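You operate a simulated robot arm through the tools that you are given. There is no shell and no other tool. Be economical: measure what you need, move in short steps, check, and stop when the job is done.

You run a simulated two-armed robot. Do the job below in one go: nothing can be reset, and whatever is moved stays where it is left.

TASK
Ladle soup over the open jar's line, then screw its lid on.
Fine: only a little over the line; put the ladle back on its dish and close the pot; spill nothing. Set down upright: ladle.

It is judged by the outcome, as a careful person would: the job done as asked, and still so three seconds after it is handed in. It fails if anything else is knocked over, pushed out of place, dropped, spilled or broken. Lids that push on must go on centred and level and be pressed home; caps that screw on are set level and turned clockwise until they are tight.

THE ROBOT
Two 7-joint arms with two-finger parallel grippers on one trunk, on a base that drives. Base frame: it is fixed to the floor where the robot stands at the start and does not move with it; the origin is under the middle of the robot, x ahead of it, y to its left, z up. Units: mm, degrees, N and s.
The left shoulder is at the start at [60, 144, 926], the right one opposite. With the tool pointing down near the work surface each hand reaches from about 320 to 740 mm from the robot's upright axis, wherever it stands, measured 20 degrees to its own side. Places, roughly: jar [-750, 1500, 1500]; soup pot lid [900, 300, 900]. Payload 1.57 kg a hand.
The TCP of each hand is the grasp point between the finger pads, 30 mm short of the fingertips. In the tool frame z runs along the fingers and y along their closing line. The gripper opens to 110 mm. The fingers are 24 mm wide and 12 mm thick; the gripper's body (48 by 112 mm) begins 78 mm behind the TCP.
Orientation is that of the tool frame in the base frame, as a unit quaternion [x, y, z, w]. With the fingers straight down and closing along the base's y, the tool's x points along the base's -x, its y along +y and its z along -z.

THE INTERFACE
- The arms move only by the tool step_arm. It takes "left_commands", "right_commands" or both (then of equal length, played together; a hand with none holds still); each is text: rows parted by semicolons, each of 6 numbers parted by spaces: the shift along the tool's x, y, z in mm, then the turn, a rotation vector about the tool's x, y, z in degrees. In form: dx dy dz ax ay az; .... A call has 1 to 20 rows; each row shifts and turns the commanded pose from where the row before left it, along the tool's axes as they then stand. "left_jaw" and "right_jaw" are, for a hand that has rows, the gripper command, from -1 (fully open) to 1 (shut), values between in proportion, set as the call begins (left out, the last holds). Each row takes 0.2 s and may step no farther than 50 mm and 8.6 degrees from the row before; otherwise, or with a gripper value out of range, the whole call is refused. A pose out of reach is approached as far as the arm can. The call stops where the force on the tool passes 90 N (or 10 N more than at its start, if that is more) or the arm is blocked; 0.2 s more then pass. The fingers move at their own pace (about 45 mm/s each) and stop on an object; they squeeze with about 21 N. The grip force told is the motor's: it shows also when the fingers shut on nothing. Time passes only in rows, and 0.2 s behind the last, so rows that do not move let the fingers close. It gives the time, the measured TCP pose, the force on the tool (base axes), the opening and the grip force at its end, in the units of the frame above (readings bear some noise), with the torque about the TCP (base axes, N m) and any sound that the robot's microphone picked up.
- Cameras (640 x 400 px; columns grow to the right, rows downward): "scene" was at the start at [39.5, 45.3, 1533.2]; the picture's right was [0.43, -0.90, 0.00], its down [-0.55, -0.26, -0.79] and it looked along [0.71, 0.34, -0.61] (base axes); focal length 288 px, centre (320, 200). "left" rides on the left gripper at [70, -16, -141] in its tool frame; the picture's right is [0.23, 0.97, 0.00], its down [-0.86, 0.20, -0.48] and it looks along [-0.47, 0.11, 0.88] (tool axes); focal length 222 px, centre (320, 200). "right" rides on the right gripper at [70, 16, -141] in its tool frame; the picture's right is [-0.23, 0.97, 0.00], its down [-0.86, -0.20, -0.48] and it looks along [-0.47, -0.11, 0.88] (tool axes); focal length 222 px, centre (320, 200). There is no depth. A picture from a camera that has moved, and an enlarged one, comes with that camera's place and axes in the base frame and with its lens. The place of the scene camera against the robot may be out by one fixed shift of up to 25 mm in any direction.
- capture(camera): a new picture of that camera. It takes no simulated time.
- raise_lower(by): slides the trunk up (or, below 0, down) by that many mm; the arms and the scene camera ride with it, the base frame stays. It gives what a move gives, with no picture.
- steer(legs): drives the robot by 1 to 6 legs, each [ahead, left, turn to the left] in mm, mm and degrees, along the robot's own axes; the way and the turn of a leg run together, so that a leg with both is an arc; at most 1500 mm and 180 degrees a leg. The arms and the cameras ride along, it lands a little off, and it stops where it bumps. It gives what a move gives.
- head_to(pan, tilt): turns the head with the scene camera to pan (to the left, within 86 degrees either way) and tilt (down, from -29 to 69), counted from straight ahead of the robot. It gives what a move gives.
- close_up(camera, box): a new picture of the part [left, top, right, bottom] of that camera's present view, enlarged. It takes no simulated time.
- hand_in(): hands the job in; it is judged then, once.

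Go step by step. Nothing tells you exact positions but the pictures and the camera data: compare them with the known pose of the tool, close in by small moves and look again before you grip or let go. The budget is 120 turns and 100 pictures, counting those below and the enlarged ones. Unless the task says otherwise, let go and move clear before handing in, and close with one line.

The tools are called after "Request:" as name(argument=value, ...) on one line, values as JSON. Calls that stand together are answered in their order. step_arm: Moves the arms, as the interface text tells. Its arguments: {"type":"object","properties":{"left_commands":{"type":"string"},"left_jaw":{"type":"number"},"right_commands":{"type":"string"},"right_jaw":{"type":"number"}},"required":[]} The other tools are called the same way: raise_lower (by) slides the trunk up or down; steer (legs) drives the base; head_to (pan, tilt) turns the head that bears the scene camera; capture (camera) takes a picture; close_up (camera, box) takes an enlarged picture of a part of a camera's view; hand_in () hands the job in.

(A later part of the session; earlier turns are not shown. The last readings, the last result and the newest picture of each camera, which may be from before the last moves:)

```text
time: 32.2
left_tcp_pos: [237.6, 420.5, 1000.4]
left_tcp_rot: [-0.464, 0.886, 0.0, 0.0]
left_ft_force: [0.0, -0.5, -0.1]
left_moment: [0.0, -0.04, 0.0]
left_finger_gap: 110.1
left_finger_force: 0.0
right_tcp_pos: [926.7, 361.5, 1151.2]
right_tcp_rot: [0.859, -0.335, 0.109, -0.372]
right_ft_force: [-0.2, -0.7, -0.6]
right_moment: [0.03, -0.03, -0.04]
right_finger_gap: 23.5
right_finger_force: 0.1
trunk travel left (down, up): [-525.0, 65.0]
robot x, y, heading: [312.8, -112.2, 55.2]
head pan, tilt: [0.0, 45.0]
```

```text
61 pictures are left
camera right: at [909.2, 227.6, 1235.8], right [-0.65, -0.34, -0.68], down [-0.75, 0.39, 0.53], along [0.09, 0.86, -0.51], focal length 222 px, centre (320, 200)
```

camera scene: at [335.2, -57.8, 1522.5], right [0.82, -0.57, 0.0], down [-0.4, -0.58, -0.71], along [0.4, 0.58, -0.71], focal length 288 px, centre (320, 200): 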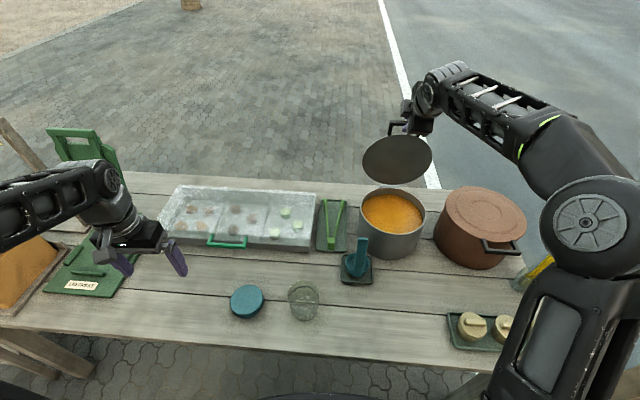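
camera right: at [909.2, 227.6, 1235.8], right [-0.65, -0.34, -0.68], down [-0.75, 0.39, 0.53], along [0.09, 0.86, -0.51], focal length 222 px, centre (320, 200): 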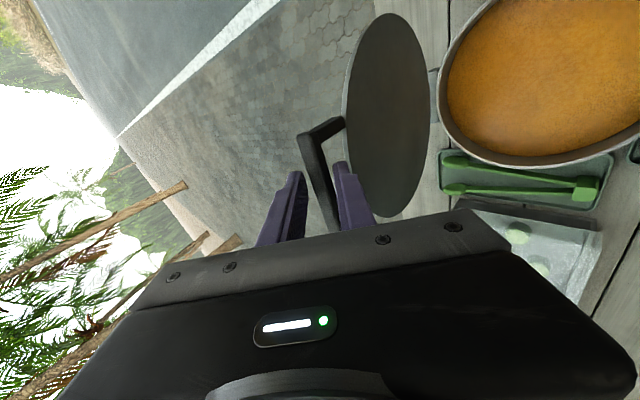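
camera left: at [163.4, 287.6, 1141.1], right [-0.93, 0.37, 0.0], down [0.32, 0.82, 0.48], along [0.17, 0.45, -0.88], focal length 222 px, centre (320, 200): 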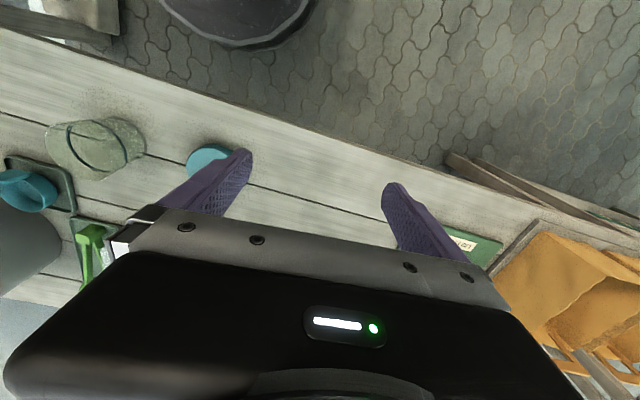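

Request:
step_arm(right_commands="-0.4 -18.8 17.2 0 0 0;-0.3 -16.9 19.1 0 0 0")

Request:
capture(camera="right")

```text
time: 32.8
left_tcp_pos: [239.3, 421.0, 999.5]
left_tcp_rot: [-0.464, 0.886, -0.001, -0.001]
left_ft_force: [0.2, -0.9, -0.1]
left_moment: [-0.03, -0.01, 0.03]
left_finger_gap: 109.9
left_finger_force: 0.1
right_tcp_pos: [958.7, 400.6, 1150.0]
right_tcp_rot: [0.86, -0.334, 0.109, -0.371]
right_ft_force: [0.0, -0.7, -1.7]
right_moment: [0.09, -0.04, -0.02]
right_finger_gap: 24.4
right_finger_force: 0.8
trunk travel left (down, up): [-525.0, 65.0]
robot x, y, heading: [313.6, -106.5, 55.3]
head pan, tilt: [0.0, 45.0]
```

```text
60 pictures are left
camera right: at [942.0, 268.1, 1233.7], right [-0.65, -0.34, -0.68], down [-0.75, 0.39, 0.53], along [0.09, 0.86, -0.51], focal length 222 px, centre (320, 200)
```

right: 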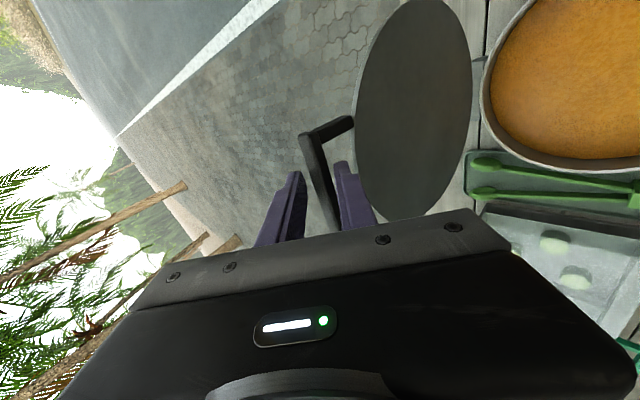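

Request:
step_arm(right_commands="-0.1 -14.8 20.8 0 0 0")

Request:
step_arm(right_commands="0 -6.3 11.1 0 0 0;0 0 0 0 0 0")

Request:
capture(camera="scene")

```text
time: 33.2
left_tcp_pos: [237.7, 418.8, 999.3]
left_tcp_rot: [-0.463, 0.886, 0.0, 0.001]
left_ft_force: [-0.1, 0.5, 0.3]
left_moment: [0.0, 0.0, -0.03]
left_finger_gap: 110.2
left_finger_force: 0.0
right_tcp_pos: [974.6, 416.8, 1143.6]
right_tcp_rot: [0.861, -0.334, 0.108, -0.368]
right_ft_force: [-15.4, -17.3, -14.6]
right_moment: [-0.15, -0.33, 0.11]
right_finger_gap: 46.3
right_finger_force: 13.2
trunk travel left (down, up): [-525.0, 65.0]
robot x, y, heading: [315.1, -111.5, 55.3]
head pan, tilt: [0.0, 45.0]
```

```text
time: 33.8
left_tcp_pos: [236.5, 417.6, 999.7]
left_tcp_rot: [-0.464, 0.886, 0.0, 0.0]
left_ft_force: [0.0, 0.2, -0.4]
left_moment: [0.01, 0.0, 0.01]
left_finger_gap: 110.1
left_finger_force: 0.2
right_tcp_pos: [981.5, 425.5, 1142.1]
right_tcp_rot: [0.861, -0.334, 0.108, -0.367]
right_ft_force: [-24.9, -27.8, -19.3]
right_moment: [0.18, -0.44, 0.5]
right_finger_gap: 58.7
right_finger_force: 20.0
trunk travel left (down, up): [-525.0, 65.0]
robot x, y, heading: [315.1, -106.9, 55.5]
head pan, tilt: [0.0, 45.0]
```

```text
59 pictures are left
camera scene: at [333.2, -60.9, 1522.5], right [0.82, -0.57, 0.0], down [-0.4, -0.58, -0.71], along [0.4, 0.58, -0.71], focal length 288 px, centre (320, 200)
```

scene: 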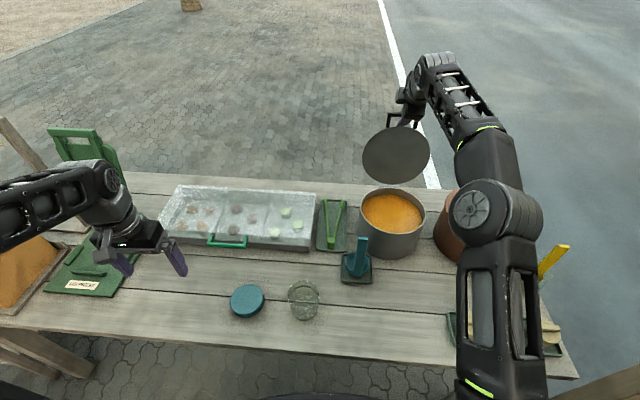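

The hinge stop is reached near 98°, past vertical. I'll back off the load, open the fingers and withdraw along them.

Request:
step_arm(right_commands="0 5 -9 0 0 0;0 6 -10 0 0 0")

Request:
step_arm(right_commands="0 0 0 0 0 0;0 0 0 0 0 0;0 0 -20 0 0 0;0 0 -25 0 0 0;0 0 -30 0 0 0;0 0 0 0 0 0", right_jaw=-0.1)

Request:
capture(camera="scene")

Request:
capture(camera="right")

```text
time: 34.4
left_tcp_pos: [239.3, 418.9, 999.6]
left_tcp_rot: [-0.464, 0.886, 0.0, 0.0]
left_ft_force: [-0.3, -0.4, -1.0]
left_moment: [-0.01, -0.02, 0.03]
left_finger_gap: 109.9
left_finger_force: 0.1
right_tcp_pos: [970.3, 413.6, 1148.0]
right_tcp_rot: [0.86, -0.335, 0.109, -0.369]
right_ft_force: [-7.4, -9.3, -22.2]
right_moment: [-0.05, -0.46, 0.08]
right_finger_gap: 44.7
right_finger_force: 12.5
trunk travel left (down, up): [-525.0, 65.0]
robot x, y, heading: [314.7, -105.9, 55.3]
head pan, tilt: [0.0, 45.0]
```

```text
time: 35.8
left_tcp_pos: [239.1, 419.2, 998.8]
left_tcp_rot: [-0.464, 0.886, 0.0, 0.0]
left_ft_force: [0.1, -0.8, 0.1]
left_moment: [0.0, 0.01, -0.01]
left_finger_gap: 109.9
left_finger_force: 0.1
right_tcp_pos: [937.0, 372.3, 1203.7]
right_tcp_rot: [0.859, -0.334, 0.109, -0.372]
right_ft_force: [-0.2, -0.6, -0.1]
right_moment: [0.0, 0.0, 0.0]
right_finger_gap: 60.5
right_finger_force: 0.1
trunk travel left (down, up): [-525.0, 65.0]
robot x, y, heading: [316.1, -107.5, 55.3]
head pan, tilt: [0.0, 45.0]
```

```text
58 pictures are left
camera scene: at [335.8, -57.1, 1522.5], right [0.82, -0.57, 0.0], down [-0.4, -0.58, -0.71], along [0.4, 0.58, -0.71], focal length 288 px, centre (320, 200)
```

scene: 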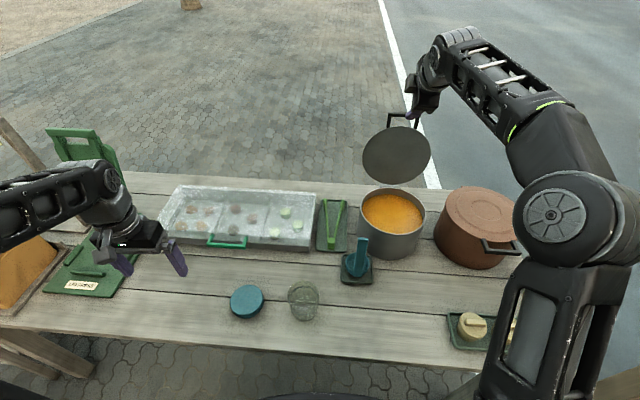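

```text
57 pictures are left
camera right: at [920.2, 238.6, 1286.4], right [-0.65, -0.34, -0.68], down [-0.75, 0.39, 0.53], along [0.09, 0.86, -0.51], focal length 222 px, centre (320, 200)
```

right: 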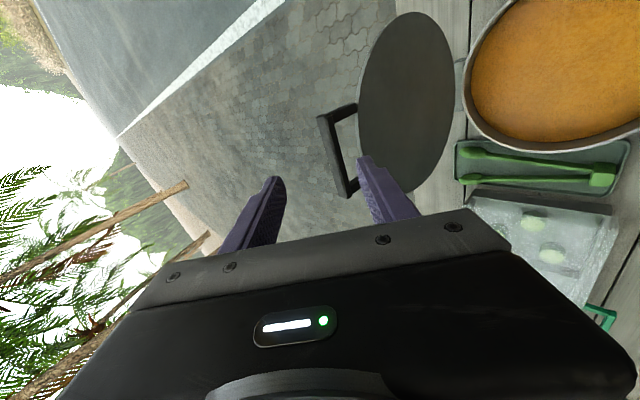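

The lid stays open by itself. Now the ladle: I'll bring the right hand back over it with the fingers straight down, to measure before gripping.

Request:
step_arm(right_commands="-13.3 40.1 -15.3 0 0 0;-13.3 40.1 -15.3 0 0 0;-13.3 40.1 -15.3 0 0 0;-13.3 40.1 -15.3 0 0 0;0 0 0 -7.6 0 0;0 0 0 -7.6 0 0;0 0 0 -7.6 0 0;0 0 0 -7.6 0 0;0 0 0 -7.6 0 0;0 0 0 -7.6 0 0;0 0 0 0 3.4 -6.5;0 0 0 0 0 0")

```text
time: 38.4
left_tcp_pos: [237.5, 419.6, 1000.0]
left_tcp_rot: [-0.464, 0.886, -0.001, 0.0]
left_ft_force: [0.2, 0.0, -0.5]
left_moment: [0.01, -0.03, -0.05]
left_finger_gap: 109.9
left_finger_force: 0.1
right_tcp_pos: [791.2, 290.0, 1135.6]
right_tcp_rot: [0.948, -0.301, 0.039, -0.092]
right_ft_force: [0.5, -0.2, 0.9]
right_moment: [0.01, -0.01, -0.02]
right_finger_gap: 60.5
right_finger_force: 0.0
right hand out of reach, approached as far as the arm can: row 9, 10
trunk travel left (down, up): [-525.0, 65.0]
robot x, y, heading: [313.8, -108.5, 55.2]
head pan, tilt: [0.0, 45.0]
```

Request:
step_arm(right_commands="-14.3 29.8 9 0 0 0;-14.3 29.8 9 0 0 0;-14.3 29.8 9 0 0 0;-14.3 29.8 9 0 0 0;0 0 0 -5.6 0 0;0 0 0 -5.6 0 0;0 0 0 0 0 0")

Request:
capture(camera="right")

Request:
capture(camera="scene")

```text
time: 40.0
left_tcp_pos: [238.3, 419.5, 1000.2]
left_tcp_rot: [-0.464, 0.886, -0.001, 0.0]
left_ft_force: [0.3, -0.5, 0.2]
left_moment: [0.02, 0.02, 0.0]
left_finger_gap: 110.1
left_finger_force: 0.0
right_tcp_pos: [682.7, 233.0, 1076.4]
right_tcp_rot: [0.953, -0.304, 0.01, 0.001]
right_ft_force: [-0.4, 0.2, -0.2]
right_moment: [0.0, 0.02, 0.0]
right_finger_gap: 60.9
right_finger_force: 0.1
trunk travel left (down, up): [-525.0, 65.0]
robot x, y, heading: [315.7, -108.7, 55.2]
head pan, tilt: [0.0, 45.0]
```

```text
56 pictures are left
camera right: at [726.6, 181.8, 1219.0], right [-0.75, -0.66, -0.01], down [-0.59, 0.66, 0.46], along [-0.3, 0.35, -0.89], focal length 222 px, centre (320, 200)
```

right: 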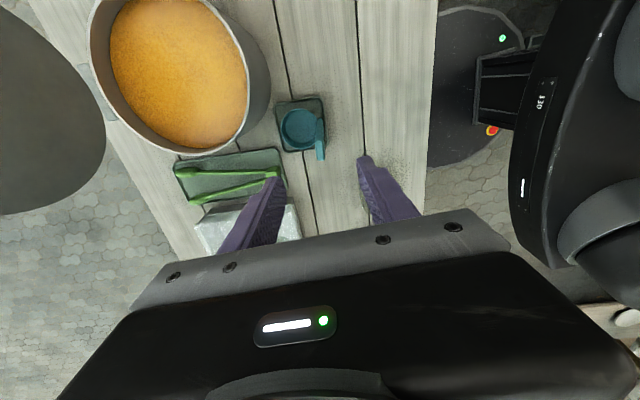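

```text
55 pictures are left
camera scene: at [335.3, -57.8, 1522.6], right [0.82, -0.57, 0.0], down [-0.4, -0.58, -0.71], along [0.4, 0.58, -0.71], focal length 288 px, centre (320, 200)
```

scene: 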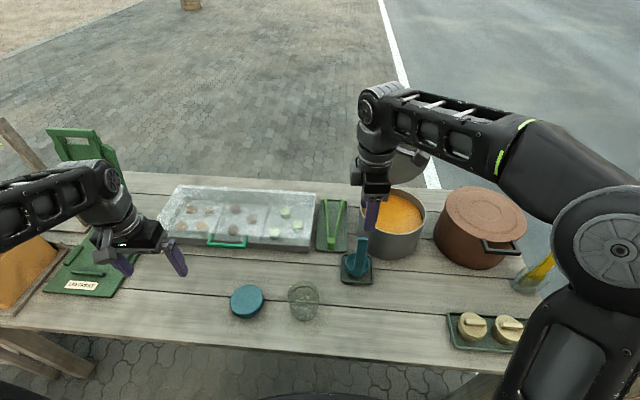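

Request:
close_up(camera="right", box=[240, 80, 400, 180])

```text
4.00 times, centred on (320, 130) of right
camera zoom: at [726.6, 181.8, 1219.0], right [-0.75, -0.66, -0.01], down [-0.59, 0.66, 0.46], along [-0.3, 0.35, -0.89], focal length 888 px, centre (320, 480)
```

zoom: 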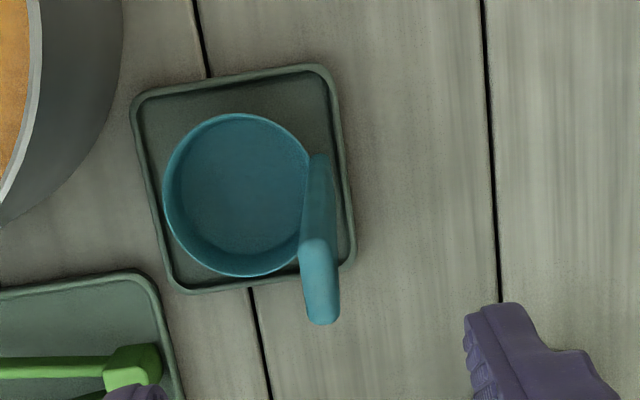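

The ladle handle is centred near n=582, a=424, top z≈945, about 11×24 mm, turned about 6° like the pot. I'll align over it and come down partway to check.

Request:
step_arm(right_commands="-5.5 -2.5 0 0 0 5.8;0 0 40 0 0 0;0 0 40 0 0 0;0 0 25 0 0 0;0 0 0 0 0 0")

Request:
close_up(camera="right", box=[240, 100, 400, 200])

Request:
close_up(camera="scene", box=[320, 180, 448, 260])

```text
time: 41.2
left_tcp_pos: [239.0, 419.6, 999.7]
left_tcp_rot: [-0.464, 0.886, 0.0, 0.0]
left_ft_force: [-0.3, -0.2, 0.0]
left_moment: [0.0, 0.02, 0.0]
left_finger_gap: 109.7
left_finger_force: 0.2
right_tcp_pos: [678.8, 238.6, 970.0]
right_tcp_rot: [0.936, -0.352, 0.01, 0.001]
right_ft_force: [0.8, 0.9, -0.2]
right_moment: [0.01, 0.01, 0.02]
right_finger_gap: 60.3
right_finger_force: 0.1
trunk travel left (down, up): [-525.0, 65.0]
robot x, y, heading: [314.0, -109.2, 55.3]
head pan, tilt: [0.0, 45.0]
```

```text
4.00 times, centred on (320, 150) of right
camera zoom: at [718.7, 181.8, 1114.1], right [-0.81, -0.58, -0.01], down [-0.52, 0.72, 0.46], along [-0.26, 0.38, -0.89], focal length 888 px, centre (320, 400)
```

zoom: 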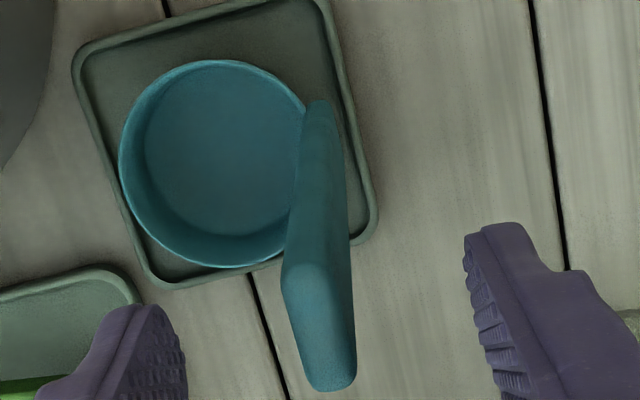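

```text
5.00 times, centred on (384, 220) of scene
camera zoom: at [335.2, -57.7, 1522.6], right [0.82, -0.57, 0.0], down [-0.4, -0.58, -0.71], along [0.4, 0.58, -0.71], focal length 1438 px, centre (0, 100)
```

zoom: 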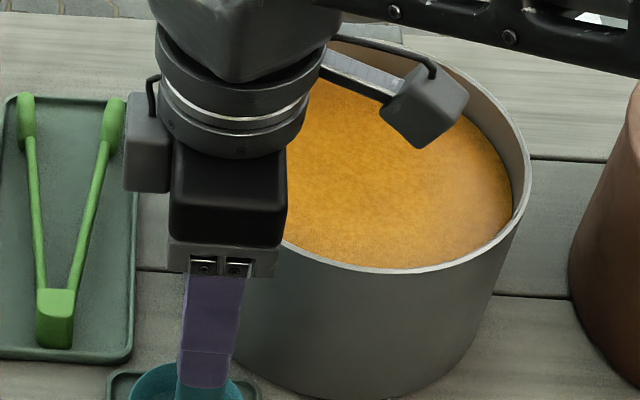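

Aligned within 3 mm. Going down and closing on the handle.

Request:
step_arm(right_commands="-1.5 -1 25 0 0 0;0 0 27 0 0 0;0 0 0 0 0 0")

Request:
step_arm(right_commands="0 0 0 0 0 0;0 0 0 0 0 0;0 0 0 0 0 0;0 0 0 0 0 0", right_jaw=1)

Request:
close_up(camera="scene", box=[320, 200, 448, 280])

```text
time: 42.0
left_tcp_pos: [237.2, 420.2, 1000.0]
left_tcp_rot: [-0.464, 0.886, 0.001, 0.0]
left_ft_force: [-0.5, -0.2, 0.4]
left_moment: [-0.03, 0.0, 0.02]
left_finger_gap: 109.9
left_finger_force: 0.0
right_tcp_pos: [679.8, 239.0, 919.5]
right_tcp_rot: [0.936, -0.352, 0.01, 0.0]
right_ft_force: [0.7, -1.0, 0.1]
right_moment: [0.0, 0.03, 0.01]
right_finger_gap: 60.3
right_finger_force: 0.1
trunk travel left (down, up): [-525.0, 65.0]
robot x, y, heading: [315.9, -105.6, 55.5]
head pan, tilt: [0.0, 45.0]
```

```text
time: 43.0
left_tcp_pos: [239.2, 418.6, 999.1]
left_tcp_rot: [-0.464, 0.886, 0.0, 0.0]
left_ft_force: [0.8, 0.5, -0.2]
left_moment: [0.04, -0.01, 0.0]
left_finger_gap: 110.0
left_finger_force: 0.0
right_tcp_pos: [680.2, 239.8, 918.8]
right_tcp_rot: [0.936, -0.352, 0.01, 0.001]
right_ft_force: [-0.1, 0.5, 0.7]
right_moment: [-0.02, 0.02, 0.04]
right_finger_gap: 9.8
right_finger_force: 20.8
trunk travel left (down, up): [-525.0, 65.0]
robot x, y, heading: [312.0, -113.9, 55.3]
head pan, tilt: [0.0, 45.0]
```

```text
5.00 times, centred on (384, 240) of scene
camera zoom: at [335.4, -57.5, 1522.5], right [0.82, -0.57, 0.0], down [-0.4, -0.58, -0.71], along [0.4, 0.58, -0.71], focal length 1438 px, centre (0, 0)
```

zoom: 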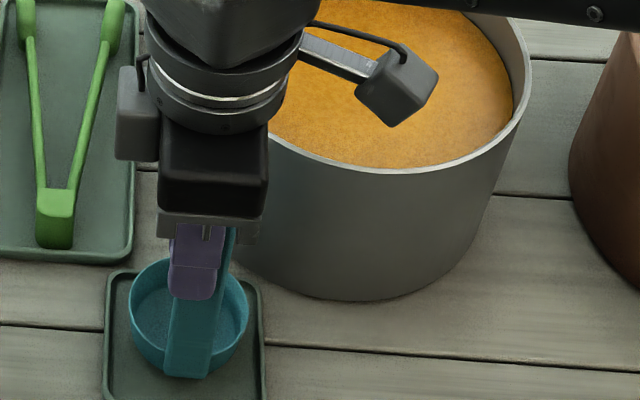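

The ladle is gripped. I'll lift it with the trunk first (65 mm), then with the arm.

Request:
raise_lower(by=65)

Request:
step_arm(right_commands="0 0 -20 0 0 0;0 0 -30 0 0 0;0 0 -30 0 0 0;0 0 -30 0 0 0;0 0 0 0 0 0")

Request:
capture(camera="right")

Request:
capture(camera="scene")

```text
time: 44.1
left_tcp_pos: [237.6, 419.8, 1064.6]
left_tcp_rot: [-0.465, 0.886, 0.0, -0.001]
left_ft_force: [0.3, -0.5, 0.8]
left_moment: [0.05, 0.01, 0.01]
left_finger_gap: 109.8
left_finger_force: 0.0
right_tcp_pos: [679.6, 240.5, 983.5]
right_tcp_rot: [0.936, -0.352, 0.01, 0.0]
right_ft_force: [0.9, 0.6, -0.4]
right_moment: [-0.01, 0.04, 0.02]
right_finger_gap: 10.0
right_finger_force: 21.1
trunk travel left (down, up): [-590.0, 0.0]
robot x, y, heading: [315.5, -109.2, 55.4]
head pan, tilt: [0.0, 45.0]
```

```text
time: 45.3
left_tcp_pos: [238.3, 421.1, 1064.2]
left_tcp_rot: [-0.463, 0.886, 0.0, -0.001]
left_ft_force: [-0.7, -0.7, -0.1]
left_moment: [-0.01, 0.02, 0.03]
left_finger_gap: 109.8
left_finger_force: 0.0
right_tcp_pos: [678.6, 242.7, 1094.4]
right_tcp_rot: [0.936, -0.352, 0.01, 0.002]
right_ft_force: [-0.5, -0.5, -2.1]
right_moment: [-0.04, 0.07, -0.01]
right_finger_gap: 9.8
right_finger_force: 21.8
trunk travel left (down, up): [-590.0, 0.0]
robot x, y, heading: [313.6, -110.3, 55.1]
head pan, tilt: [0.0, 45.0]
```

```text
50 pictures are left
camera right: at [718.1, 186.1, 1238.6], right [-0.81, -0.58, -0.01], down [-0.52, 0.72, 0.46], along [-0.26, 0.38, -0.89], focal length 222 px, centre (320, 200)
```

right: 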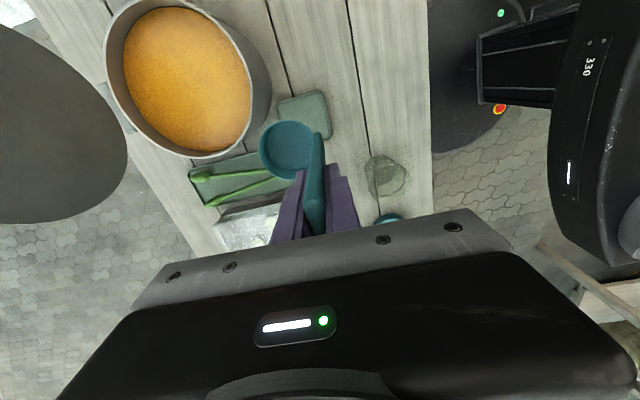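

```text
49 pictures are left
camera scene: at [335.6, -57.3, 1587.5], right [0.82, -0.57, 0.0], down [-0.4, -0.58, -0.71], along [0.4, 0.58, -0.71], focal length 288 px, centre (320, 200)
```

scene: 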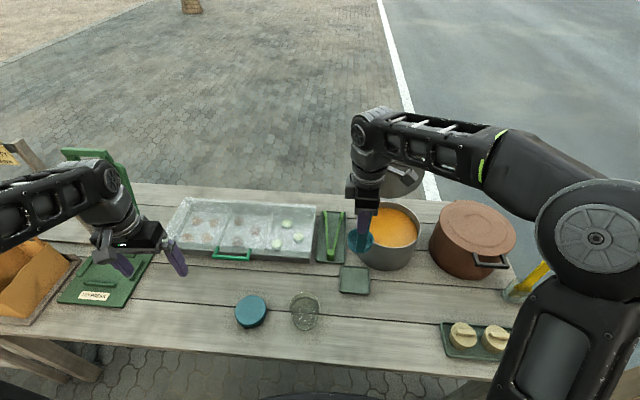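

The dish stays put and the ladle is free. Now carrying it level over the pot centre (about n=743, a=553).

Request:
step_arm(right_commands="26.8 -33.3 0 0 0 0;26.8 -33.3 0 0 0 0;26.8 -33.3 0 0 0 0;26.8 -33.3 0 0 0 0;0 0 0 0 0 0")

Request:
capture(camera="right")

Request:
close_up(camera="scene", box=[330, 140, 490, 240])

```text
time: 46.5
left_tcp_pos: [238.1, 419.6, 1064.7]
left_tcp_rot: [-0.464, 0.886, 0.0, -0.001]
left_ft_force: [0.2, 0.0, 0.5]
left_moment: [0.02, -0.02, -0.05]
left_finger_gap: 109.9
left_finger_force: 0.0
right_tcp_pos: [848.6, 269.1, 1097.1]
right_tcp_rot: [0.936, -0.351, 0.008, 0.001]
right_ft_force: [0.3, -0.6, -1.7]
right_moment: [-0.03, 0.03, -0.01]
right_finger_gap: 10.2
right_finger_force: 20.9
trunk travel left (down, up): [-590.0, 0.0]
robot x, y, heading: [314.2, -108.5, 55.5]
head pan, tilt: [0.0, 45.0]
```

```text
48 pictures are left
camera right: at [887.4, 213.1, 1240.2], right [-0.81, -0.58, -0.01], down [-0.52, 0.72, 0.46], along [-0.26, 0.38, -0.89], focal length 222 px, centre (320, 200)
```

right: 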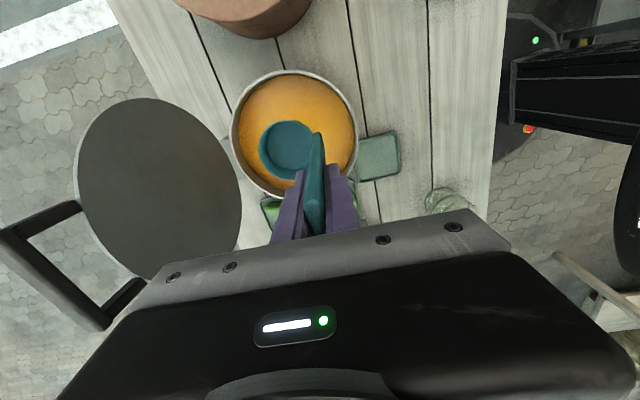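

```text
4.00 times, centred on (410, 190) of scene
camera zoom: at [335.4, -58.2, 1587.6], right [0.82, -0.57, 0.0], down [-0.4, -0.58, -0.71], along [0.4, 0.58, -0.71], focal length 1150 px, centre (-40, 240)
```

zoom: 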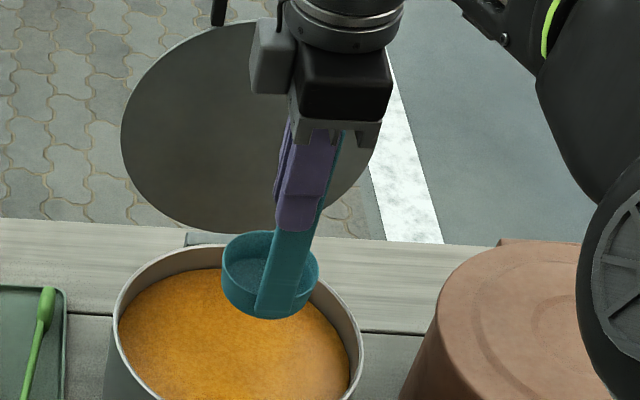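

Bowl and pot centres agree within 7 mm. Lowering the ladle into the soup.

Request:
step_arm(right_commands="5 0 30 0 0 0;0 0 30 0 0 0;0 0 20 0 0 0;0 0 15 0 0 0;0 0 10 0 0 0;0 0 10 0 0 0;0 0 0 0 0 0")

Request:
close_up(camera="right", box=[200, 50, 400, 175])

Request:
close_up(camera="scene", box=[330, 170, 490, 270])

```text
time: 48.1
left_tcp_pos: [239.4, 419.0, 1064.2]
left_tcp_rot: [-0.464, 0.886, 0.0, 0.0]
left_ft_force: [0.0, 0.2, 0.2]
left_moment: [-0.02, -0.01, 0.0]
left_finger_gap: 110.0
left_finger_force: 0.0
right_tcp_pos: [853.1, 266.2, 982.2]
right_tcp_rot: [0.936, -0.352, 0.011, 0.001]
right_ft_force: [-0.4, -0.1, -2.3]
right_moment: [-0.05, 0.02, 0.0]
right_finger_gap: 9.6
right_finger_force: 21.0
trunk travel left (down, up): [-590.0, 0.0]
robot x, y, heading: [316.4, -106.6, 55.4]
head pan, tilt: [0.0, 45.0]
```

```text
3.20 times, centred on (300, 112) of right
camera zoom: at [892.2, 211.1, 1125.0], right [-0.81, -0.58, -0.01], down [-0.52, 0.72, 0.46], along [-0.26, 0.38, -0.89], focal length 711 px, centre (384, 480)
```

zoom: 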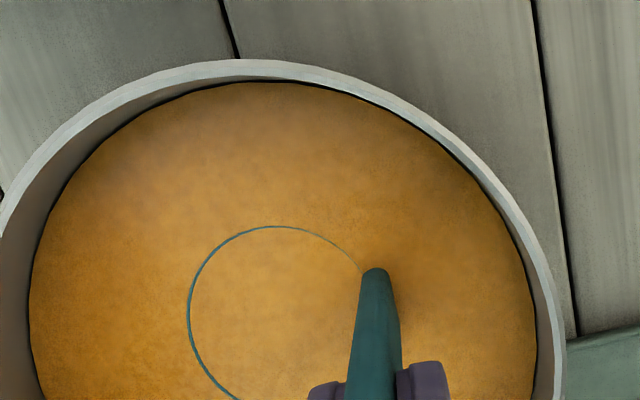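

```text
4.00 times, centred on (410, 220) of scene
camera zoom: at [335.5, -57.5, 1587.5], right [0.82, -0.57, 0.0], down [-0.4, -0.58, -0.71], along [0.4, 0.58, -0.71], focal length 1150 px, centre (-40, 120)
```

zoom: 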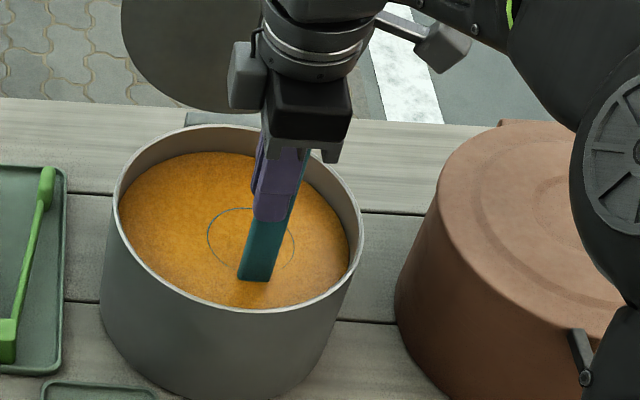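

The bowl's rim is at the surface. I'll dip 12 mm more, lift out, tip off a little over the pot so it is not brim-full, and level it.

Request:
step_arm(right_commands="0 0 6 0 0 0;0 0 8 0 0 0;0 0 0 0 0 0;0 0 -8 0 0 0;0 0 -12 0 0 0;0 0 -15 0 0 0;0 0 -20 0 0 0;0 0 -25 0 0 0;0 0 -25 0 0 0;0 0 -27 0 0 0;0 0 0 0 4 0;0 0 0 0 4 0;0 0 0 0 0 0;0 0 0 0 0 0;0 0 0 0 -4 0;0 0 0 0 -4 0;0 0 0 0 0 0")

Request:
close_up(camera="right", box=[200, 50, 400, 175])

Request:
close_up(camera="scene", box=[330, 170, 490, 270])

```text
time: 51.7
left_tcp_pos: [239.5, 418.7, 1065.0]
left_tcp_rot: [-0.464, 0.886, 0.0, 0.0]
left_ft_force: [-0.2, -0.3, 0.6]
left_moment: [0.01, 0.01, 0.01]
left_finger_gap: 109.9
left_finger_force: 0.0
right_tcp_pos: [850.6, 268.6, 1099.0]
right_tcp_rot: [0.936, -0.352, 0.009, 0.001]
right_ft_force: [-0.2, 0.5, -2.4]
right_moment: [-0.03, 0.12, -0.03]
right_finger_gap: 10.1
right_finger_force: 21.1
trunk travel left (down, up): [-590.0, 0.0]
robot x, y, heading: [315.3, -107.4, 55.1]
head pan, tilt: [0.0, 45.0]
```

```text
3.20 times, centred on (300, 112) of right
camera zoom: at [890.1, 211.8, 1242.0], right [-0.81, -0.58, -0.01], down [-0.52, 0.72, 0.46], along [-0.26, 0.38, -0.89], focal length 711 px, centre (384, 480)
```

zoom: 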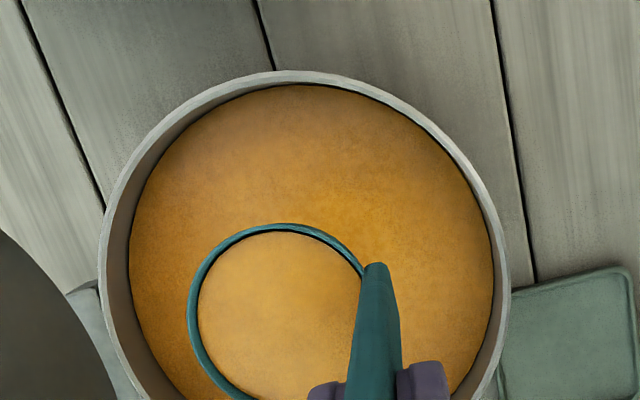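

```text
4.00 times, centred on (410, 220) of scene
camera zoom: at [335.5, -57.3, 1587.5], right [0.82, -0.57, 0.0], down [-0.4, -0.58, -0.71], along [0.4, 0.58, -0.71], focal length 1150 px, centre (-40, 120)
```

zoom: 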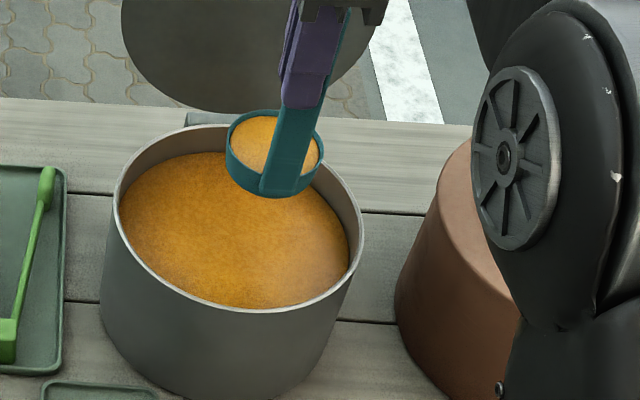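

The bowl is full with a small margin. I'll carry it smoothly toward the jar, stopping short to measure the jar.

Request:
step_arm(right_commands="-10 9.4 0 0 0 0;-20 19 0 0 0 0;-27 25.3 0 0 0 0;-27 25.3 0 0 0 0;-27 25.3 0 0 0 0;-27 25.3 0 0 0 0;-27 25.3 0 0 0 0;-27 25.3 0 0 0 0;-20 19 0 0 0 0;-10 9.4 0 0 0 0;0 0 0 0 0 0")

Request:
capture(camera="right")

Request:
capture(camera="scene")

```text
time: 54.1
left_tcp_pos: [238.1, 420.0, 1065.1]
left_tcp_rot: [-0.463, 0.886, 0.0, -0.001]
left_ft_force: [-0.5, -1.0, 0.6]
left_moment: [0.0, 0.03, 0.0]
left_finger_gap: 109.9
left_finger_force: 0.0
right_tcp_pos: [545.6, 256.8, 1095.6]
right_tcp_rot: [0.936, -0.351, 0.01, 0.0]
right_ft_force: [-0.3, -0.2, -2.0]
right_moment: [-0.06, 0.08, -0.01]
right_finger_gap: 9.8
right_finger_force: 21.1
trunk travel left (down, up): [-590.0, 0.0]
robot x, y, heading: [313.3, -108.1, 55.2]
head pan, tilt: [0.0, 45.0]
```

```text
42 pictures are left
camera right: at [584.8, 200.5, 1237.8], right [-0.81, -0.58, -0.01], down [-0.52, 0.72, 0.46], along [-0.26, 0.38, -0.89], focal length 222 px, centre (320, 200)
```

right: 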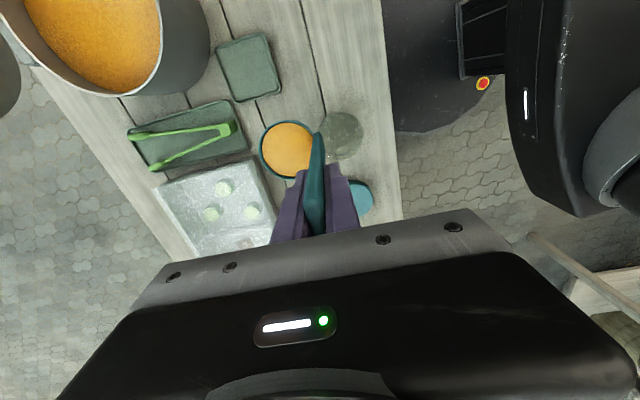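

```text
41 pictures are left
camera scene: at [335.5, -57.5, 1587.5], right [0.82, -0.57, 0.0], down [-0.4, -0.58, -0.71], along [0.4, 0.58, -0.71], focal length 288 px, centre (320, 200)
```

scene: 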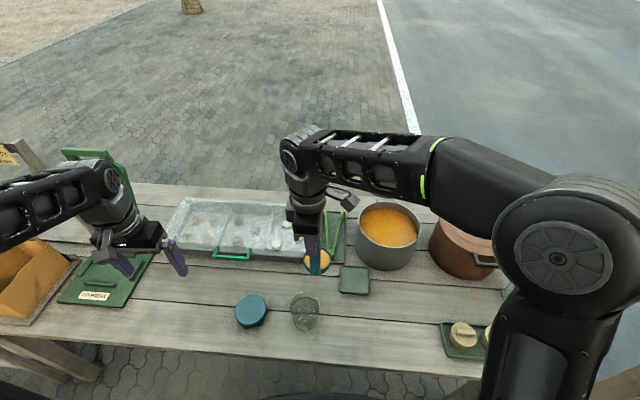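

Request:
close_up(camera="right", box=[260, 90, 420, 190])

Request:
close_up(camera="scene", box=[240, 240, 400, 340])

```text
4.00 times, centred on (340, 140) of right
camera zoom: at [584.8, 200.5, 1237.8], right [-0.81, -0.58, -0.01], down [-0.52, 0.72, 0.46], along [-0.26, 0.38, -0.89], focal length 888 px, centre (240, 440)
```

zoom: 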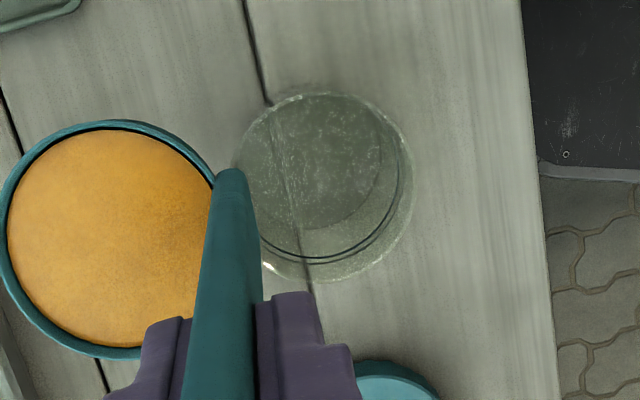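

```text
4.00 times, centred on (320, 290) of scene
camera zoom: at [335.5, -57.5, 1587.5], right [0.82, -0.57, 0.0], down [-0.4, -0.58, -0.71], along [0.4, 0.58, -0.71], focal length 1150 px, centre (320, -160)
```

zoom: 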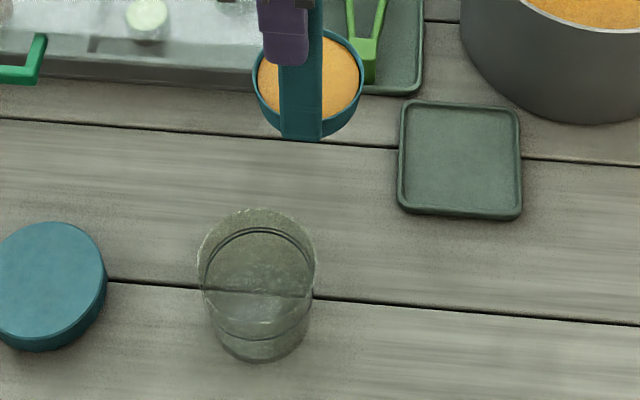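

The jar is at about n=495, a=277, roughly 78 mm across and 80-90 mm tall, with its rim near z≈840. I'll bring the ladle's right lip over the jar, then lower.

Request:
step_arm(right_commands="-10 9 0 0 0 0;-18 17 0 0 0 0;-18 17 0 0 0 0;-16 16 5 0 0 0;-10 9 15 0 0 0;0 0 20 0 0 0;0 0 15 0 0 0;0 0 5 0 0 0;0 0 0 0 0 0")

Request:
close_up(camera="right", box=[240, 50, 440, 175])

Request:
close_up(camera="scene", box=[240, 240, 400, 340])

```text
time: 56.1
left_tcp_pos: [238.7, 420.0, 1063.8]
left_tcp_rot: [-0.464, 0.886, 0.0, -0.001]
left_ft_force: [-0.2, 0.5, 0.4]
left_moment: [-0.02, 0.01, 0.02]
left_finger_gap: 109.9
left_finger_force: 0.0
right_tcp_pos: [447.2, 252.1, 1032.1]
right_tcp_rot: [0.936, -0.351, 0.01, 0.001]
right_ft_force: [0.0, 0.0, -2.1]
right_moment: [-0.04, 0.05, 0.01]
right_finger_gap: 9.9
right_finger_force: 21.2
trunk travel left (down, up): [-590.0, 0.0]
robot x, y, heading: [316.2, -108.3, 55.1]
head pan, tilt: [0.0, 45.0]
```

```text
3.20 times, centred on (340, 112) of right
camera zoom: at [487.4, 196.1, 1174.8], right [-0.81, -0.58, -0.01], down [-0.52, 0.72, 0.46], along [-0.26, 0.38, -0.89], focal length 711 px, centre (256, 480)
```

zoom: 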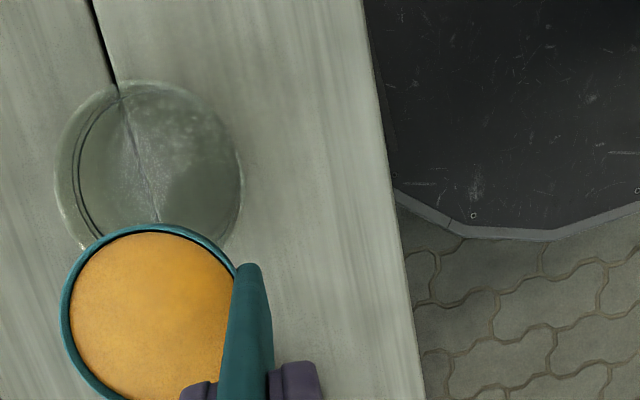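

```text
4.00 times, centred on (320, 290) of scene
camera zoom: at [335.3, -57.4, 1587.5], right [0.82, -0.57, 0.0], down [-0.4, -0.58, -0.71], along [0.4, 0.58, -0.71], focal length 1150 px, centre (320, -160)
```

zoom: 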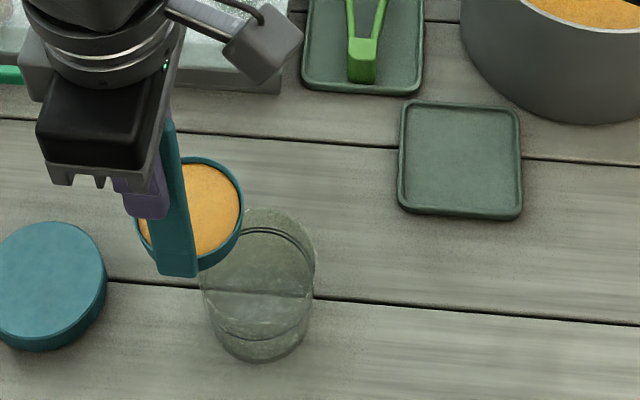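

The lip is about 10 mm left of the jar centre. I'll nudge it forward 8 mm and start pouring slowly, pivoting about the lip.

Request:
step_arm(right_commands="0 -8 0 0 0 0;6.3 0 -1.9 0 -3 0;6.3 0 -1.9 0 -3 0;6.3 0 -1.9 0 -3 0;6.3 0 -1.9 0 -3 0;6.3 0 -1.9 0 -3 0;6.3 0 -1.9 0 -3 0;6.3 0 -1.9 0 -3 0;6.3 0 -1.9 0 -3 0;6.3 0 -1.9 0 -3 0;6.3 0 -1.9 0 -3 0;0 0 0 0 0 0;0 0 0 0 0 0")

Request:
close_up(camera="scene", box=[240, 240, 400, 340])

Request:
capture(camera="right")

```text
time: 58.9
left_tcp_pos: [238.5, 419.3, 1064.3]
left_tcp_rot: [-0.464, 0.886, 0.0, 0.0]
left_ft_force: [-0.7, -0.1, -0.9]
left_moment: [0.01, -0.03, 0.0]
left_finger_gap: 110.0
left_finger_force: 0.0
right_tcp_pos: [501.4, 216.8, 1037.9]
right_tcp_rot: [0.906, -0.34, -0.233, -0.091]
right_ft_force: [-0.6, -0.6, -2.0]
right_moment: [-0.15, -0.07, -0.01]
right_finger_gap: 10.0
right_finger_force: 20.8
trunk travel left (down, up): [-590.0, 0.0]
robot x, y, heading: [309.6, -106.5, 55.3]
head pan, tilt: [0.0, 45.0]
```

```text
4.00 times, centred on (320, 290) of scene
camera zoom: at [335.5, -57.6, 1587.5], right [0.82, -0.57, 0.0], down [-0.4, -0.58, -0.71], along [0.4, 0.58, -0.71], focal length 1150 px, centre (320, -160)
```

zoom: 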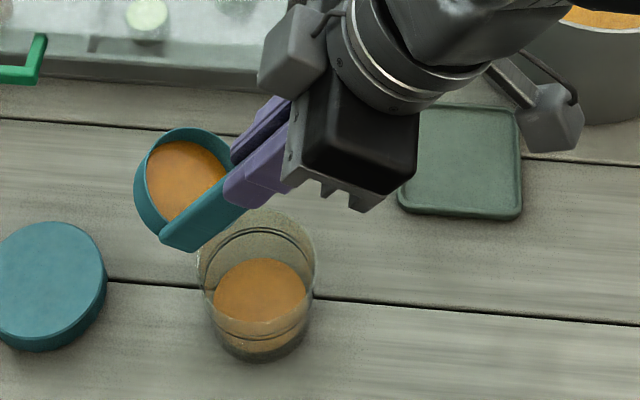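

```text
35 pictures are left
camera right: at [588.8, 119.1, 1129.1], right [-0.79, -0.6, 0.1], down [-0.26, 0.49, 0.83], along [-0.55, 0.63, -0.54], focal length 222 px, centre (320, 200)
```

right: 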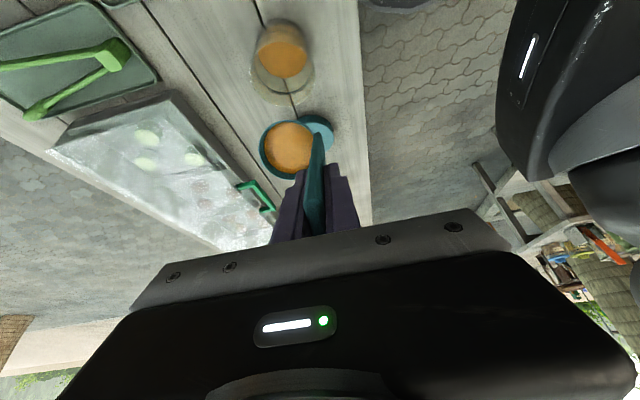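

Pouring cleanly into the jar; the level is about 22 mm and the line about 50 mm above the base. I'll keep tilting slowly.

Request:
step_arm(right_commands="6.3 0 -1.9 0 -3 0;6.3 0 -1.9 0 -3 0;6.3 0 -1.9 0 -3 0;6.3 0 -1.9 0 -3 0;6.3 0 -1.9 0 -3 0;6.3 0 -1.9 0 -3 0;6.3 0 -1.9 0 -3 0;6.3 0 -1.9 0 -3 0;6.3 0 -1.9 0 -3 0;6.3 0 -1.9 0 -3 0;0 0 0 0 0 0;0 0 0 0 0 0")

Request:
close_up(camera="scene", box=[240, 240, 400, 340])

```text
time: 61.5
left_tcp_pos: [239.1, 419.7, 1063.4]
left_tcp_rot: [-0.464, 0.886, 0.0, 0.0]
left_ft_force: [0.6, -0.4, 0.0]
left_moment: [-0.01, 0.0, -0.03]
left_finger_gap: 109.9
left_finger_force: 0.0
right_tcp_pos: [546.4, 178.5, 1009.0]
right_tcp_rot: [0.816, -0.306, -0.459, -0.176]
right_ft_force: [0.4, -0.1, -2.2]
right_moment: [-0.16, -0.08, -0.01]
right_finger_gap: 9.8
right_finger_force: 21.4
trunk travel left (down, up): [-590.0, 0.0]
robot x, y, heading: [312.0, -110.5, 55.3]
head pan, tilt: [0.0, 45.0]
```

```text
4.00 times, centred on (320, 290) of scene
camera zoom: at [335.6, -57.6, 1587.5], right [0.82, -0.57, 0.0], down [-0.4, -0.58, -0.71], along [0.4, 0.58, -0.71], focal length 1150 px, centre (320, -160)
```

zoom: 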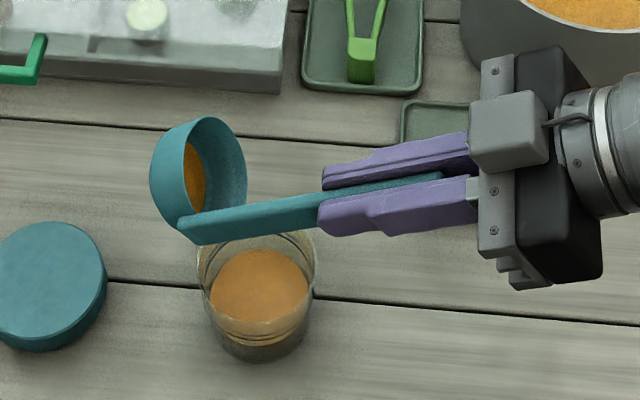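

Request:
step_arm(right_commands="6.3 3 -1.9 0 -3 0;6.3 3 -1.9 0 -3 0;6.3 0 -1.9 0 -3 0;6.3 0 -1.9 0 -3 0;6.3 0 -1.9 0 -3 0;6.3 0 -1.9 0 -3 0;6.3 0 -1.9 0 -3 0;6.3 0 -1.9 0 -3 0;6.3 0 -1.9 0 -3 0;6.3 0 -1.9 0 -3 0;0 0 0 0 0 0;0 0 0 0 0 0;0 0 0 0 0 0")

Request:
close_up(camera="scene", box=[240, 240, 400, 340])

```text
time: 64.3
left_tcp_pos: [238.0, 419.3, 1064.5]
left_tcp_rot: [-0.463, 0.886, 0.0, 0.0]
left_ft_force: [0.1, 0.7, -1.0]
left_moment: [0.0, 0.01, -0.02]
left_finger_gap: 110.0
left_finger_force: 0.2
right_tcp_pos: [571.2, 149.4, 955.1]
right_tcp_rot: [0.669, -0.249, -0.655, -0.249]
right_ft_force: [0.3, -0.8, -0.9]
right_moment: [-0.14, -0.09, 0.0]
right_finger_gap: 9.8
right_finger_force: 21.5
trunk travel left (down, up): [-590.0, 0.0]
robot x, y, heading: [313.8, -108.0, 55.4]
head pan, tilt: [0.0, 45.0]
```

```text
4.00 times, centred on (320, 290) of scene
camera zoom: at [335.3, -57.6, 1587.5], right [0.82, -0.57, 0.0], down [-0.4, -0.58, -0.71], along [0.4, 0.58, -0.71], focal length 1150 px, centre (320, -160)
```

zoom: 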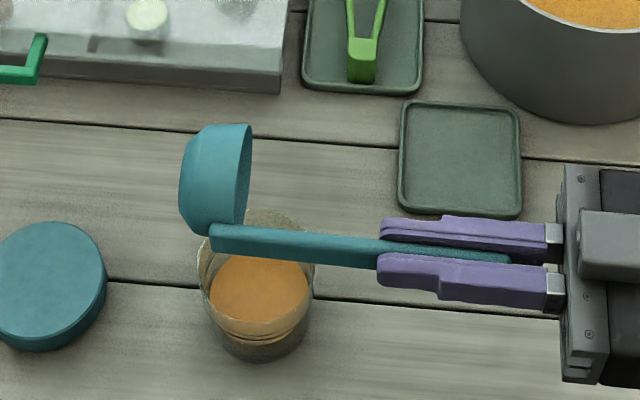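

The bowl is empty. I'll swing it back level and look at the jar's level.

Request:
step_arm(right_commands="-15.2 0 6.2 0 7.5 0;-15.2 0 6.2 0 7.5 0;-15.2 0 6.2 0 7.5 0;-15.2 0 6.2 0 7.5 0;-15.2 0 6.2 0 7.5 0;-15.2 0 6.2 0 7.5 0;-15.2 0 6.2 0 7.5 0;-15.2 0 6.2 0 7.5 0;-15.2 0 6.2 0 7.5 0;-15.2 0 6.2 0 7.5 0;-15.2 0 6.2 0 7.5 0;-15.2 0 6.2 0 7.5 0;0 0 -30 0 0 0;0 0 -35 0 0 0;0 0 0 0 0 0")

Request:
close_up(camera="scene", box=[264, 265, 344, 315])

Request:
close_up(camera="right", box=[240, 50, 400, 150])

```text
time: 67.5
left_tcp_pos: [238.6, 419.8, 1065.8]
left_tcp_rot: [-0.464, 0.886, 0.0, 0.0]
left_ft_force: [-0.2, -0.3, 0.1]
left_moment: [-0.03, 0.05, 0.02]
left_finger_gap: 110.3
left_finger_force: 0.1
right_tcp_pos: [448.5, 257.8, 1097.9]
right_tcp_rot: [0.935, -0.353, 0.011, 0.0]
right_ft_force: [0.0, -0.5, -1.0]
right_moment: [-0.02, 0.06, 0.01]
right_finger_gap: 9.9
right_finger_force: 21.3
trunk travel left (down, up): [-590.0, 0.0]
robot x, y, heading: [313.8, -108.5, 55.4]
head pan, tilt: [0.0, 45.0]
```

```text
8.00 times, centred on (304, 290) of scene
camera zoom: at [335.6, -57.7, 1587.5], right [0.82, -0.57, 0.0], down [-0.4, -0.58, -0.71], along [0.4, 0.58, -0.71], focal length 2300 px, centre (448, -520)
```

zoom: 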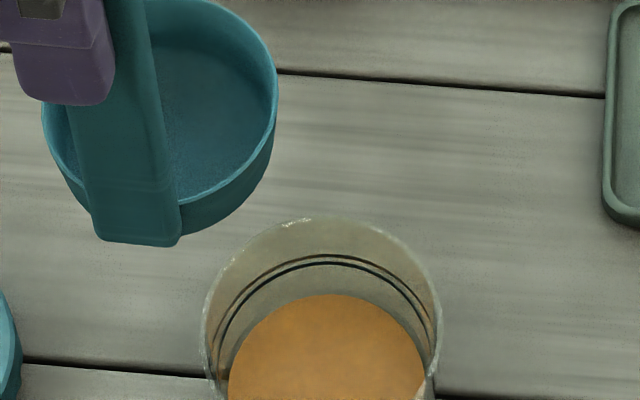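

```text
4.00 times, centred on (320, 100) of right
camera zoom: at [487.6, 200.7, 1240.4], right [-0.81, -0.58, -0.01], down [-0.52, 0.72, 0.46], along [-0.26, 0.38, -0.89], focal length 888 px, centre (320, 600)
```

zoom: 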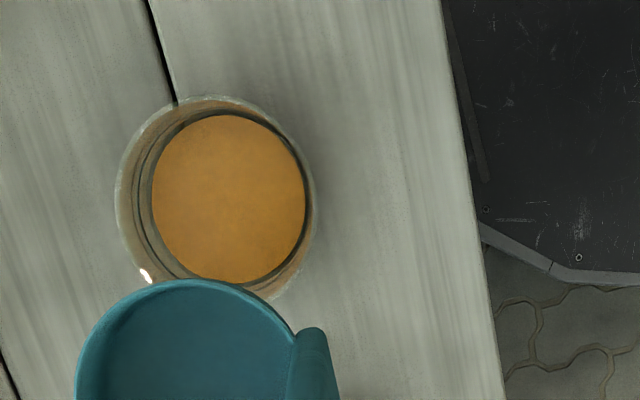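

One scoop gave about 27 mm of level; roughly 24 mm more is needed to reach the line. Fetching a second scoop, with a smaller tip-off this time.

Request:
step_arm(right_commands="32.8 -30.2 0 0 0 0;32.8 -30.2 0 0 0 0;32.8 -30.2 0 0 0 0;32.8 -30.2 0 0 0 0;32.8 -30.2 0 0 0 0;32.8 -30.2 0 0 0 0;32.8 -30.2 0 0 0 0;32.8 -30.2 0 0 0 0;32.8 -30.2 0 0 0 0;0 0 0 0 0 0")

Request:
step_arm(right_commands="0 0 30 0 0 0;0 0 30 0 0 0;0 0 30 0 0 0;0 0 20 0 0 0;0 0 14 0 0 0;0 0 12 0 0 0;0 0 0 0 0 0;0 0 0 0 0 0")

Request:
close_up(camera="right", box=[200, 50, 400, 175])

```text
time: 69.7
left_tcp_pos: [239.1, 419.0, 1065.2]
left_tcp_rot: [-0.464, 0.886, 0.001, 0.0]
left_ft_force: [0.2, 0.3, 0.8]
left_moment: [0.05, 0.0, -0.03]
left_finger_gap: 109.8
left_finger_force: 0.1
right_tcp_pos: [850.9, 262.3, 1104.1]
right_tcp_rot: [0.936, -0.351, 0.01, 0.0]
right_ft_force: [0.5, 0.1, -1.1]
right_moment: [0.01, 0.03, -0.01]
right_finger_gap: 9.6
right_finger_force: 21.1
trunk travel left (down, up): [-590.0, 0.0]
robot x, y, heading: [315.4, -108.0, 55.5]
head pan, tilt: [0.0, 45.0]
```

```text
time: 71.5
left_tcp_pos: [237.7, 419.9, 1065.3]
left_tcp_rot: [-0.464, 0.886, 0.0, 0.0]
left_ft_force: [0.0, -2.0, -0.6]
left_moment: [0.02, 0.01, -0.02]
left_finger_gap: 110.3
left_finger_force: 0.1
right_tcp_pos: [852.8, 265.0, 967.5]
right_tcp_rot: [0.936, -0.352, 0.01, 0.003]
right_ft_force: [0.1, -0.3, -3.1]
right_moment: [-0.05, 0.05, 0.0]
right_finger_gap: 9.9
right_finger_force: 20.9
trunk travel left (down, up): [-590.0, 0.0]
robot x, y, heading: [313.7, -110.4, 55.2]
head pan, tilt: [0.0, 45.0]
```

```text
3.20 times, centred on (300, 112) of right
camera zoom: at [892.0, 208.3, 1110.5], right [-0.81, -0.58, -0.01], down [-0.52, 0.72, 0.46], along [-0.26, 0.38, -0.89], focal length 711 px, centre (384, 480)
```

zoom: 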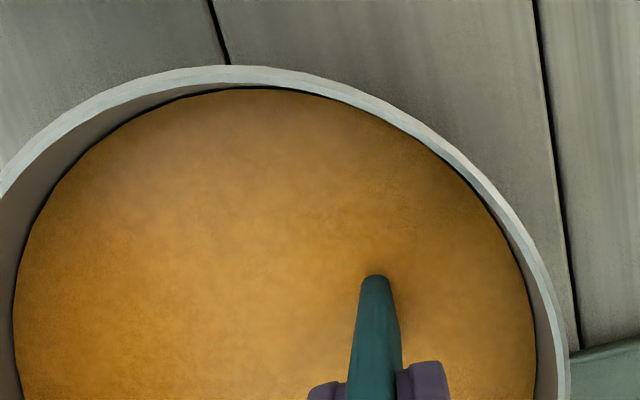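

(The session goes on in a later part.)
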